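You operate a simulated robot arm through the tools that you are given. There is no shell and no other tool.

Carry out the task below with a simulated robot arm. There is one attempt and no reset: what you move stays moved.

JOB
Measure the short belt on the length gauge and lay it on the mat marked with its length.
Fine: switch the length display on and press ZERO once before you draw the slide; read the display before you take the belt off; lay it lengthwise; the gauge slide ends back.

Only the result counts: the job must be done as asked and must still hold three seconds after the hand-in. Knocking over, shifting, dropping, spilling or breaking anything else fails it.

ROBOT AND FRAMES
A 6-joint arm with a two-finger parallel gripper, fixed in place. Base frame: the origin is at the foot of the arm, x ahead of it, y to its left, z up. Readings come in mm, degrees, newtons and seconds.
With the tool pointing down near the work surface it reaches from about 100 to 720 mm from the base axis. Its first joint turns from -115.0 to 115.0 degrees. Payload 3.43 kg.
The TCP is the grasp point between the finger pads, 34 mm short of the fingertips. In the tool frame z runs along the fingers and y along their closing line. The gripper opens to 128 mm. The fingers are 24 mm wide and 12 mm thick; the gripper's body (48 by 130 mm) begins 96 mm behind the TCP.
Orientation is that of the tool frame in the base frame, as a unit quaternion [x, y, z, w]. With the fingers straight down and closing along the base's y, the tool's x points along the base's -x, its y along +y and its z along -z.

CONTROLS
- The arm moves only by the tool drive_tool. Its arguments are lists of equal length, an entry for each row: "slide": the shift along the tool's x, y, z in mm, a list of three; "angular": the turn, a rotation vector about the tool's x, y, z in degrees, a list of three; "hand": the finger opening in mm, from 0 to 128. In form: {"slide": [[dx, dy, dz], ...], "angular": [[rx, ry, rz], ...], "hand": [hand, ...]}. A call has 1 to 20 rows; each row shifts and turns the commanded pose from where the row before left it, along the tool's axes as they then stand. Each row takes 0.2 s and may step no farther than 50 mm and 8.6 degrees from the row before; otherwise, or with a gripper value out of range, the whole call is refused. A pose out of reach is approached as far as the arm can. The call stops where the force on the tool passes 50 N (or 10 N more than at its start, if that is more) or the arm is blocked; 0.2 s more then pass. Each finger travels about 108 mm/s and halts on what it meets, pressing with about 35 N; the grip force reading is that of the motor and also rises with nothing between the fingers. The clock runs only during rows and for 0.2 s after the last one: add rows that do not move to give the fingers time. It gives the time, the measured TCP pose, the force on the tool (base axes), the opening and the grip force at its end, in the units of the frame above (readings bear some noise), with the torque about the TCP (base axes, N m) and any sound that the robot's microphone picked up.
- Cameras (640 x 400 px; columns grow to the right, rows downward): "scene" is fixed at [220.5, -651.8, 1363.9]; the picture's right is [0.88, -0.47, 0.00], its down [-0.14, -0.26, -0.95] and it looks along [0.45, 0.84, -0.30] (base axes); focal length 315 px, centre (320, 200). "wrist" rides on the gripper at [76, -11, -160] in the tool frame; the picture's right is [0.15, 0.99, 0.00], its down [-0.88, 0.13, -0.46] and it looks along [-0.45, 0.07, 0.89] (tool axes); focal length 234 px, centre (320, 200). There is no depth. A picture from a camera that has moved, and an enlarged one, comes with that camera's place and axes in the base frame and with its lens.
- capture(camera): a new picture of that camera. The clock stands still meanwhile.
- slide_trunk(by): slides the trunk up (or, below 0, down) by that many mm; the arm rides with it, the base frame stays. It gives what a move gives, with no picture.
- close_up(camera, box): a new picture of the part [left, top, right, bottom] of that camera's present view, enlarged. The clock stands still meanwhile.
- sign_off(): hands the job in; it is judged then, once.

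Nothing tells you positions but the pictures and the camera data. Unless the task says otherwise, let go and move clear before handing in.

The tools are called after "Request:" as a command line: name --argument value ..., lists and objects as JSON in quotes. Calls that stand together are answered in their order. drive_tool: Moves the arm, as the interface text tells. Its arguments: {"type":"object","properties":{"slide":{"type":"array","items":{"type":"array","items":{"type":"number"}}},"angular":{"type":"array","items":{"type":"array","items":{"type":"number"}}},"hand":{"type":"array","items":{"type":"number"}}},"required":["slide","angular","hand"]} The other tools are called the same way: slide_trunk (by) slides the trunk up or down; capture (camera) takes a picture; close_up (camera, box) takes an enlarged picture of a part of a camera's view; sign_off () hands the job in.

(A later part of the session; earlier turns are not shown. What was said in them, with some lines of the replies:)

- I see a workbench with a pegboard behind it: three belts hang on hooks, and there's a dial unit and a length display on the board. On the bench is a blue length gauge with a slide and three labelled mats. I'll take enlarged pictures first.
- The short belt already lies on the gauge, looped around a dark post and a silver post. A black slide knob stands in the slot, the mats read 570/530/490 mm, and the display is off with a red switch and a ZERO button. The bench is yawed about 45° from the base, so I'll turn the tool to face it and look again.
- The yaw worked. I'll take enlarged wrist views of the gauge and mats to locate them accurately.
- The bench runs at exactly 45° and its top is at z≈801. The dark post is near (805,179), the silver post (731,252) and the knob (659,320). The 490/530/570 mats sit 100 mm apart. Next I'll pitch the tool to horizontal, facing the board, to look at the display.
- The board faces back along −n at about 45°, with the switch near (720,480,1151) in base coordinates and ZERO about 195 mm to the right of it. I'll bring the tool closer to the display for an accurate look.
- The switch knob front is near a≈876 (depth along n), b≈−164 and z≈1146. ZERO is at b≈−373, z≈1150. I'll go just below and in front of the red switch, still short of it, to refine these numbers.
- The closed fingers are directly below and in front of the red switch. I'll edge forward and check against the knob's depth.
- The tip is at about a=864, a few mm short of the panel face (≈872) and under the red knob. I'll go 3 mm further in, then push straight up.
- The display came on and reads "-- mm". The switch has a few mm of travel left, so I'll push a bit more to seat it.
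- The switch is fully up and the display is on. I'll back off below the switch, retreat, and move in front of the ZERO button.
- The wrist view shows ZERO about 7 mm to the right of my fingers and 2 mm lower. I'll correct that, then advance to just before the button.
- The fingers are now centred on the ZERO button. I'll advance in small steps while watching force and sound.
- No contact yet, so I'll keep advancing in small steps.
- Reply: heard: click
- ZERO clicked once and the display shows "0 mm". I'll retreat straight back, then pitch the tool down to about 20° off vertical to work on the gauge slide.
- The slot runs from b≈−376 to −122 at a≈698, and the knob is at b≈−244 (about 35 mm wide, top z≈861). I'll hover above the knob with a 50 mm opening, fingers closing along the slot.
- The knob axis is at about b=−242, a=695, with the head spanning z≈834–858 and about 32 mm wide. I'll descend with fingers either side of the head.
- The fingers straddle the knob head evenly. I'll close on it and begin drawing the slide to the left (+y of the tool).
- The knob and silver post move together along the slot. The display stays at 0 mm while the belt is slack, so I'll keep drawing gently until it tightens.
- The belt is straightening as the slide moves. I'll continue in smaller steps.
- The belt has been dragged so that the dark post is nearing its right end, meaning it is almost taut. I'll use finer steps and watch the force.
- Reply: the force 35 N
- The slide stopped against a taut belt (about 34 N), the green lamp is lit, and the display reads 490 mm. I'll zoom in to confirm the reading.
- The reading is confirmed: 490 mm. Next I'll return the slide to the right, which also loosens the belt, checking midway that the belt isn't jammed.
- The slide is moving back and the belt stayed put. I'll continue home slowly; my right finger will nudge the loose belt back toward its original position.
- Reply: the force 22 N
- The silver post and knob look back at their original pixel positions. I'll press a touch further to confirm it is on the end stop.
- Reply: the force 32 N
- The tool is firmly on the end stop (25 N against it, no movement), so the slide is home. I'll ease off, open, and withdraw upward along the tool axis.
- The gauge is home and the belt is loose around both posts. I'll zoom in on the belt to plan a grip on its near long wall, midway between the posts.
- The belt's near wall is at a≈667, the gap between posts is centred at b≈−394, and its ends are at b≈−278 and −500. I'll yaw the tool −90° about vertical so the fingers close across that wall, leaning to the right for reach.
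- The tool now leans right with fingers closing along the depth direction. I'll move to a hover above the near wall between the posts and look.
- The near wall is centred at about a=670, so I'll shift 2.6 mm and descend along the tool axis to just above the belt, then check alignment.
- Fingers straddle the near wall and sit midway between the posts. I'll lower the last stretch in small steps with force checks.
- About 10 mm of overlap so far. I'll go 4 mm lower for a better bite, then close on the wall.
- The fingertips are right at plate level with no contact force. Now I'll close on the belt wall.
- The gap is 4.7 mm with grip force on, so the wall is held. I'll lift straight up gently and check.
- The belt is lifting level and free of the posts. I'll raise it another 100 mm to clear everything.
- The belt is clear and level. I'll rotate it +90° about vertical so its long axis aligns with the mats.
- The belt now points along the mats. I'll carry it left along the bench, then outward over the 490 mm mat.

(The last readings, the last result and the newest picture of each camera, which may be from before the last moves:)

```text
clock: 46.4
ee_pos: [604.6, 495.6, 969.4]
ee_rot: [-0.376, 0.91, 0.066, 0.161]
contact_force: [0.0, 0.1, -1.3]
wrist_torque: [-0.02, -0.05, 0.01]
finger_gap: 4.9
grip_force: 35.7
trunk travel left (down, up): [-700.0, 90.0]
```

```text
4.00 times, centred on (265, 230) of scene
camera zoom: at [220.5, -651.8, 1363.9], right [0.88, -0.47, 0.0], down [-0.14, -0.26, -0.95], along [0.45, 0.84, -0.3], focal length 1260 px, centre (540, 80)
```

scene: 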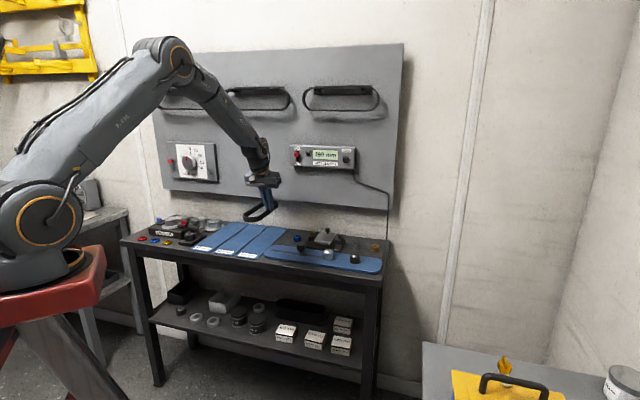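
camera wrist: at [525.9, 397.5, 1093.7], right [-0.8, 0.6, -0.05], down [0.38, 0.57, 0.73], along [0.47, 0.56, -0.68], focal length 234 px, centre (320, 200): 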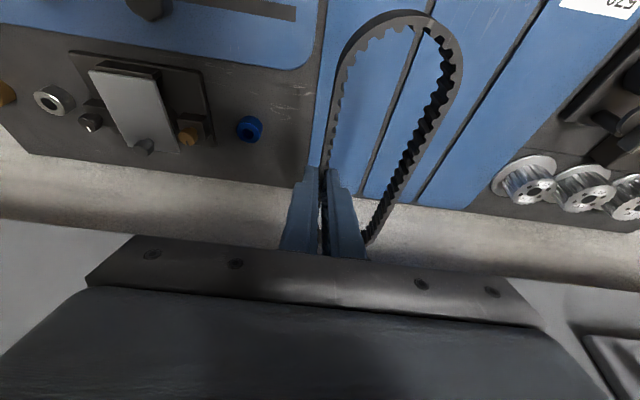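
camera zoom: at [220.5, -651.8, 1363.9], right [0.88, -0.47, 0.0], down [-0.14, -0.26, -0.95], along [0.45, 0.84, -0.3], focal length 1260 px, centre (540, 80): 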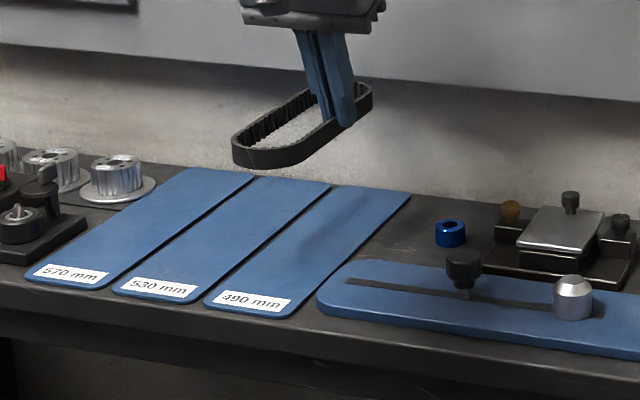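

The belt is above the 490 mm mat. I'll zoom in to compute the belt's offset relative to the mat before lowering.

Request:
close_up --camera "wrist" --box '[240, 0, 480, 200]'

Request:
close_up --camera "scene" --box '[280, 135, 370, 190]'

```text
2.00 times, centred on (360, 100) of wrist
camera zoom: at [525.9, 397.5, 1093.7], right [-0.8, 0.6, -0.05], down [0.38, 0.57, 0.73], along [0.47, 0.56, -0.68], focal length 468 px, centre (240, 400)
```

zoom: 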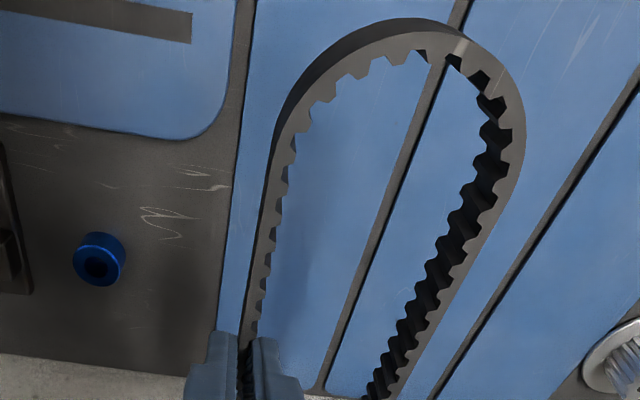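

```text
7.11 times, centred on (325, 162) of scene
camera zoom: at [220.5, -651.8, 1363.9], right [0.88, -0.47, 0.0], down [-0.14, -0.26, -0.95], along [0.45, 0.84, -0.3], focal length 2240 px, centre (284, 467)
```

zoom: 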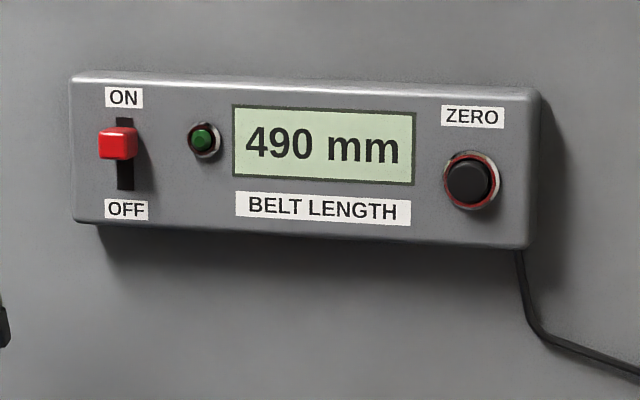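

The display still holds 490 mm. The belt centre computes to about (b=−43.5, a=780), and the mat centre is about (−45, 780), so it's well aligned and I'll lower it straight down.

Request:
drive_tool --slide '[[6.84, 0, 18.79], [6.84, 0, 18.79], [6.84, 0, 18.79], [6.84, 0, 18.79], [6.84, 0, 18.79], [2.74, 0, 7.52], [0, 0, 0]]' --angular '[[0, 0, 0], [0, 0, 0], [0, 0, 0], [0, 0, 0], [0, 0, 0], [0, 0, 0], [0, 0, 0]]' --hand '[0, 0, 0, 0, 0, 0, 0]'

Request:
close_up --camera "scene" --box '[190, 200, 300, 275]'

Request:
capture --camera "wrist"

```text
clock: 48.0
ee_pos: [605.0, 496.1, 860.2]
ee_rot: [-0.377, 0.91, 0.066, 0.161]
contact_force: [-0.2, 0.1, -0.5]
wrist_torque: [-0.02, -0.01, 0.03]
finger_gap: 4.7
grip_force: 35.1
trunk travel left (down, up): [-700.0, 90.0]
```

```text
5.33 times, centred on (245, 238) of scene
camera zoom: at [220.5, -651.8, 1363.9], right [0.88, -0.47, 0.0], down [-0.14, -0.26, -0.95], along [0.45, 0.84, -0.3], focal length 1680 px, centre (720, 0)
```

zoom: 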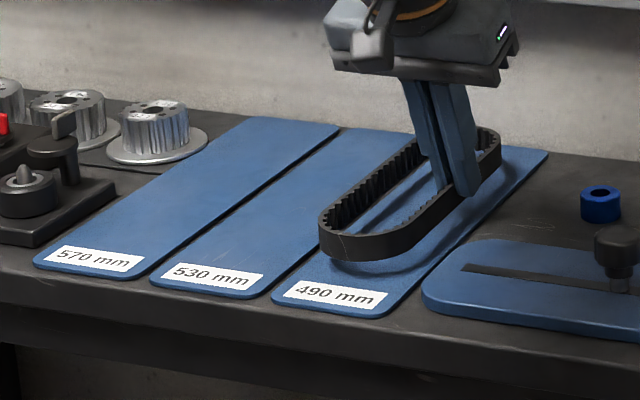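

```text
taken
camera wrist: at [525.1, 397.9, 984.3], right [-0.8, 0.6, -0.05], down [0.38, 0.57, 0.73], along [0.47, 0.56, -0.68], focal length 234 px, centre (320, 200)
```

wrist: 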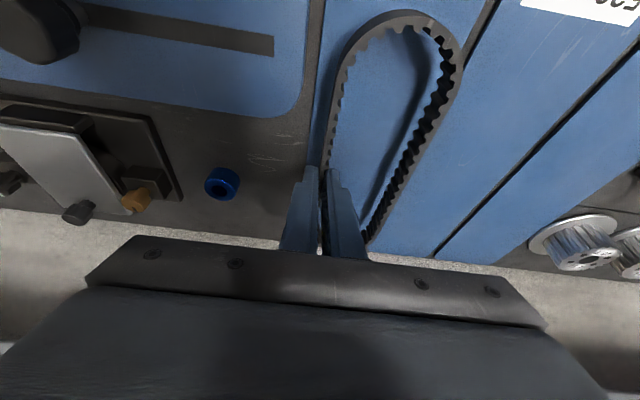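

The belt hovers just above the 490 mat, well centred. I'll lower it the last bit in small steps until contact.

Request:
drive_tool --slide '[[1.37, 0, 3.76], [1.03, 0, 2.82], [1.03, 0, 2.82], [0.684, 0, 1.879], [0, 0, 0]]' --angular '[[0, 0, 0], [0, 0, 0], [0, 0, 0], [0, 0, 0], [0, 0, 0]]' --hand '[0, 0, 0, 0, 0]'

Request:
close_up --camera "scene" --box '[230, 215, 290, 265]'

```text
clock: 49.2
ee_pos: [605.0, 497.9, 849.1]
ee_rot: [-0.377, 0.91, 0.068, 0.161]
contact_force: [0.3, 0.1, -1.2]
wrist_torque: [0.01, -0.03, 0.0]
finger_gap: 4.5
grip_force: 35.7
trunk travel left (down, up): [-700.0, 90.0]
```

```text
8.00 times, centred on (260, 240) of scene
camera zoom: at [220.5, -651.8, 1363.9], right [0.88, -0.47, 0.0], down [-0.14, -0.26, -0.95], along [0.45, 0.84, -0.3], focal length 2520 px, centre (800, -120)
```

zoom: 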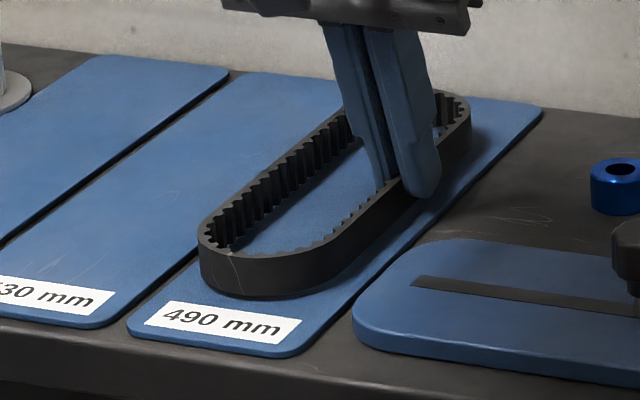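

Request:
drive_tool --slide '[[0.513, 0, 1.41], [0.513, 0, 1.41], [0, 0, 0]]' --angular '[[0, 0, 0], [0, 0, 0], [0, 0, 0]]' --hand '[0, 0, 0]'

Request:
close_up --camera "scene" --box '[230, 215, 290, 265]'

```text
clock: 50.0
ee_pos: [605.0, 495.4, 845.2]
ee_rot: [-0.377, 0.91, 0.067, 0.16]
contact_force: [-0.2, -0.1, -0.9]
wrist_torque: [0.0, 0.02, 0.01]
finger_gap: 4.7
grip_force: 34.5
trunk travel left (down, up): [-700.0, 90.0]
```

```text
8.00 times, centred on (260, 240) of scene
camera zoom: at [220.5, -651.8, 1363.9], right [0.88, -0.47, 0.0], down [-0.14, -0.26, -0.95], along [0.45, 0.84, -0.3], focal length 2520 px, centre (800, -120)
```

zoom: 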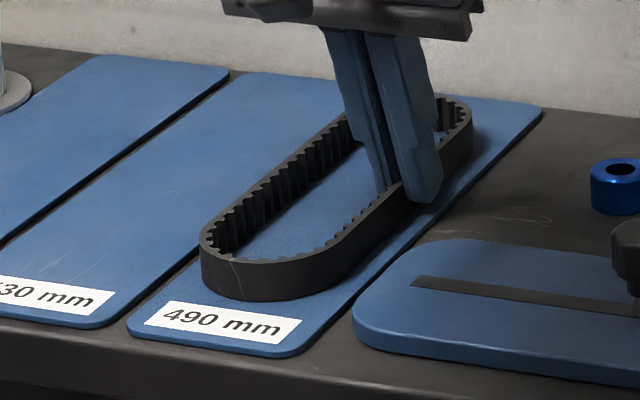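

Request:
drive_tool --slide '[[0.342, 0, 0.94], [0.342, 0, 0.94], [0, 0, 0]]' --angular '[[0, 0, 0], [0, 0, 0], [0, 0, 0]]' --hand '[0, 0, 0]'

Request:
close_up --camera "scene" --box '[230, 215, 290, 265]'

```text
clock: 50.8
ee_pos: [605.1, 495.8, 844.1]
ee_rot: [-0.377, 0.91, 0.067, 0.162]
contact_force: [-4.2, -1.9, 9.0]
wrist_torque: [-0.15, 0.22, 0.01]
finger_gap: 4.4
grip_force: 34.7
trunk travel left (down, up): [-700.0, 90.0]
```

```text
8.00 times, centred on (260, 240) of scene
camera zoom: at [220.5, -651.8, 1363.9], right [0.88, -0.47, 0.0], down [-0.14, -0.26, -0.95], along [0.45, 0.84, -0.3], focal length 2520 px, centre (800, -120)
```

zoom: 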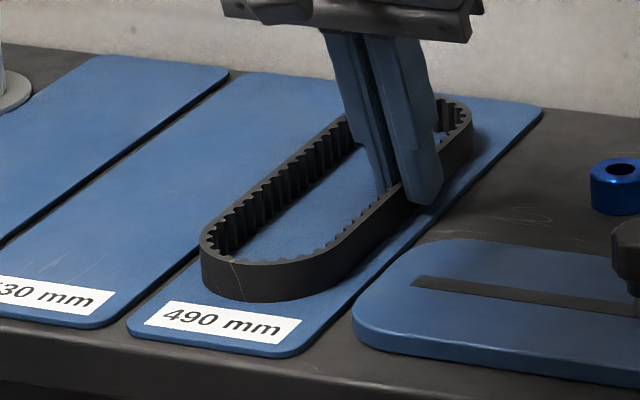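

Contact felt (9 N). I'll unload slightly, open the fingers gradually, and check that the belt stays put.

Request:
drive_tool --slide '[[-0.274, 0, -0.752], [0, 0, 0], [0, 0, 0], [0, 0, 0], [0, 0, 0]]' --angular '[[0, 0, 0], [0, 0, 0], [0, 0, 0], [0, 0, 0], [0, 0, 0]]' --hand '[0, 6, 12, 20, 22]'

Request:
close_up --camera "scene" --box '[230, 215, 290, 265]'

Request:
close_up --camera "wrist" --box '[240, 0, 480, 200]'

```text
clock: 52.0
ee_pos: [604.9, 496.7, 844.1]
ee_rot: [-0.377, 0.91, 0.067, 0.16]
contact_force: [-0.2, 0.2, -0.5]
wrist_torque: [-0.05, -0.01, -0.01]
finger_gap: 22.1
grip_force: 0.1
trunk travel left (down, up): [-700.0, 90.0]
```

```text
8.00 times, centred on (260, 240) of scene
camera zoom: at [220.5, -651.8, 1363.9], right [0.88, -0.47, 0.0], down [-0.14, -0.26, -0.95], along [0.45, 0.84, -0.3], focal length 2520 px, centre (800, -120)
```

zoom: 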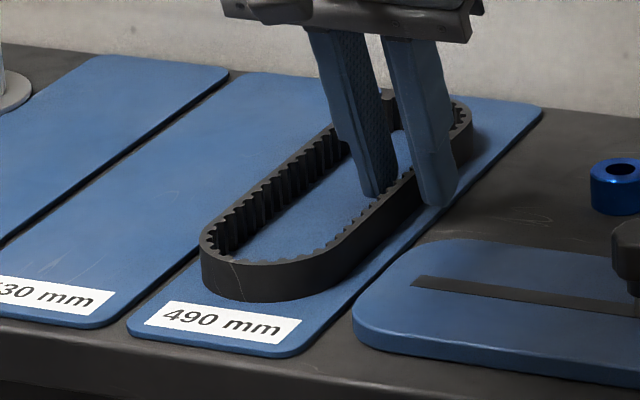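

```text
2.00 times, centred on (360, 100) of wrist
camera zoom: at [525.2, 398.3, 967.9], right [-0.8, 0.6, -0.05], down [0.38, 0.57, 0.73], along [0.47, 0.56, -0.68], focal length 468 px, centre (240, 400)
```

zoom: 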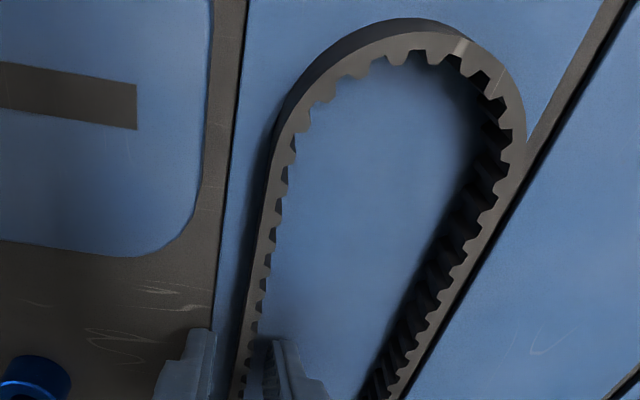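

The belt sits flat, lengthwise and centred on the 490 mat, with fingers clear of the wall. I'll raise the tool straight up and move well away.

Request:
drive_tool --slide '[[-1.71, 0, -4.7], [-3.42, 0, -9.4], [-6.84, 0, -18.79], [-10.26, 0, -28.19], [-13.68, 0, -37.59], [-13.68, 0, -37.59], [0, 0, -45], [0, 0, -45], [0, 0, 0]]' --angular '[[0, 0, 0], [0, 0, 0], [0, 0, 0], [0, 0, 0], [0, 0, 0], [0, 0, 0], [0, 0, 0], [0, 0, 0], [0, 0, 0]]' --hand '[22, 22, 22, 22, 22, 22, 22, 22, 22]'

Request:
capture --camera "scene"

Request:
capture --camera "wrist"

Request:
close_up --camera "scene" --box '[190, 200, 400, 290]'

Request:
close_up --camera "wrist" --box '[200, 0, 500, 200]'

```text
clock: 54.0
ee_pos: [583.4, 473.5, 1072.9]
ee_rot: [-0.377, 0.91, 0.067, 0.16]
contact_force: [0.1, -0.5, 0.2]
wrist_torque: [-0.02, 0.01, -0.02]
finger_gap: 21.9
grip_force: 0.0
trunk travel left (down, up): [-700.0, 90.0]
```

```text
taken
```

scene: 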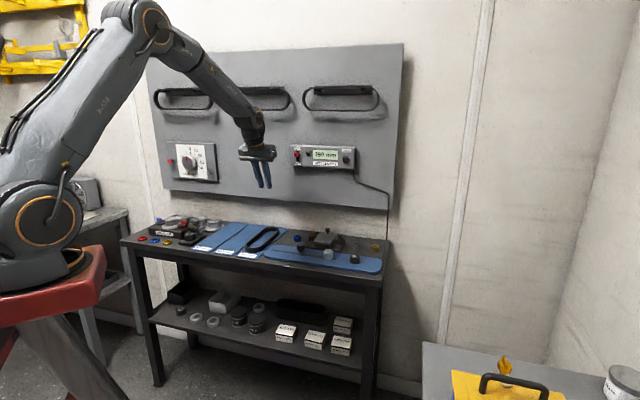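

```text
taken
camera wrist: at [504.8, 375.8, 1197.6], right [-0.8, 0.6, -0.05], down [0.38, 0.57, 0.73], along [0.47, 0.56, -0.68], focal length 234 px, centre (320, 200)
```

wrist: 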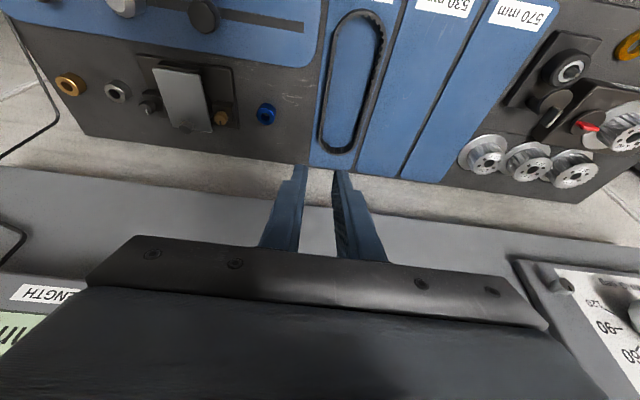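

```text
3.05 times, centred on (295, 245) of scene
camera zoom: at [220.5, -651.8, 1363.9], right [0.88, -0.47, 0.0], down [-0.14, -0.26, -0.95], along [0.45, 0.84, -0.3], focal length 960 px, centre (396, 63)
```

zoom: 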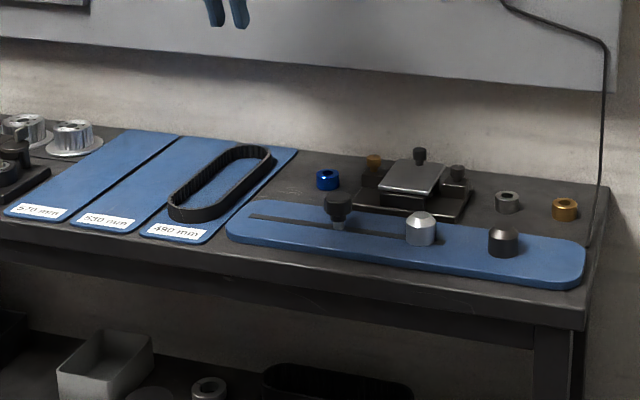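

```text
2.00 times, centred on (350, 100) of wrist
camera zoom: at [504.8, 375.8, 1197.6], right [-0.8, 0.6, -0.05], down [0.38, 0.57, 0.73], along [0.47, 0.56, -0.68], focal length 468 px, centre (260, 400)
```

zoom: 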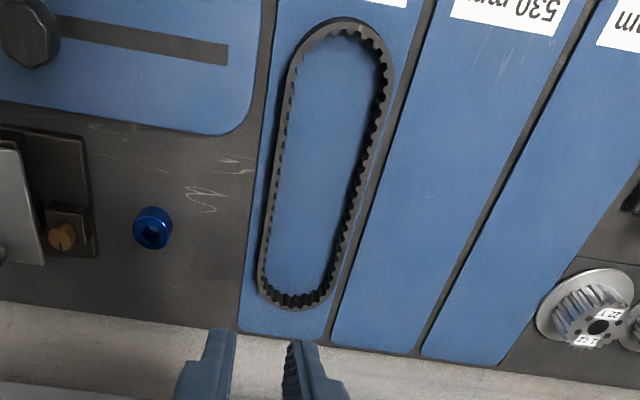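

The belt lies lengthwise on the 490 mm mat. I'll compare the gauge with the initial picture, using the same crop, to confirm the slide is home.

Request:
close_up --camera "scene" --box '[250, 210, 400, 300]'

Request:
close_up --camera "scene" --box '[285, 230, 325, 258]'

Request:
close_up --camera "scene" --box '[280, 135, 370, 190]'

```text
4.27 times, centred on (325, 255) of scene
camera zoom: at [220.5, -651.8, 1363.9], right [0.88, -0.47, 0.0], down [-0.14, -0.26, -0.95], along [0.45, 0.84, -0.3], focal length 1344 px, centre (299, -35)
```

zoom: 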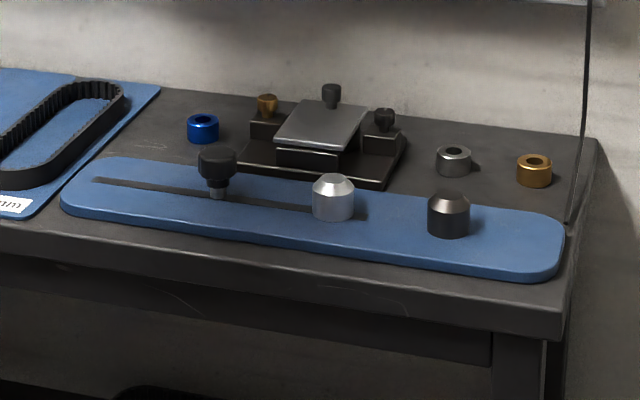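

```text
14.29 times, centred on (305, 244) of scene
camera zoom: at [220.5, -651.8, 1363.9], right [0.88, -0.47, 0.0], down [-0.14, -0.26, -0.95], along [0.45, 0.84, -0.3], focal length 4500 px, centre (534, -429)
```

zoom: 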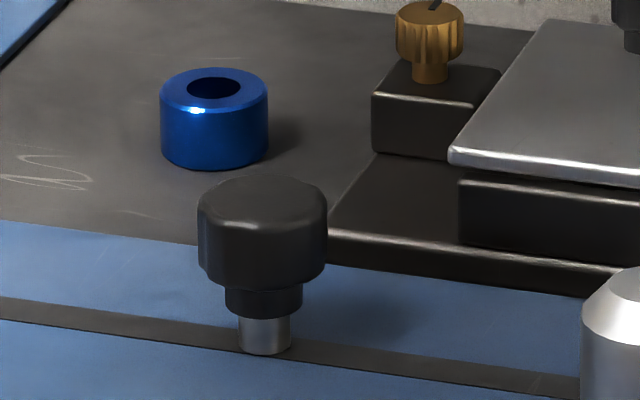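

```text
7.11 times, centred on (325, 162) of scene
camera zoom: at [220.5, -651.8, 1363.9], right [0.88, -0.47, 0.0], down [-0.14, -0.26, -0.95], along [0.45, 0.84, -0.3], focal length 2240 px, centre (284, 467)
```

zoom: 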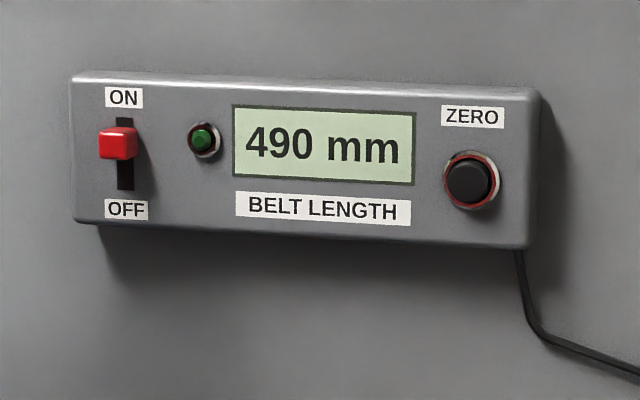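

The slide knob is at exactly the same pixel position as at the start, the display holds 490 mm, and the belt lies lengthwise on the 490 mm mat. The gripper is clear of everything and nothing else has moved, so I'm handing in.

Request:
sign_off

```text
The job is handed in.
```

The short belt measures 490 mm. It is now lying lengthwise and centred on the 490 mm mat, and the job is handed in.

- **Display:** I switched it on and pressed ZERO once before touching the slide; it then read 0 mm.
- **Measurement:** I drew the slide until the belt was taut and the green lamp lit. I read 490 mm before taking the belt off.
- **Slide:** It is back against its end stop. The knob appears in exactly the same place as in the first picture.
- **Everything else:** In the final pictures nothing else on the bench had shifted, and the gripper was clear of everything before I handed in.
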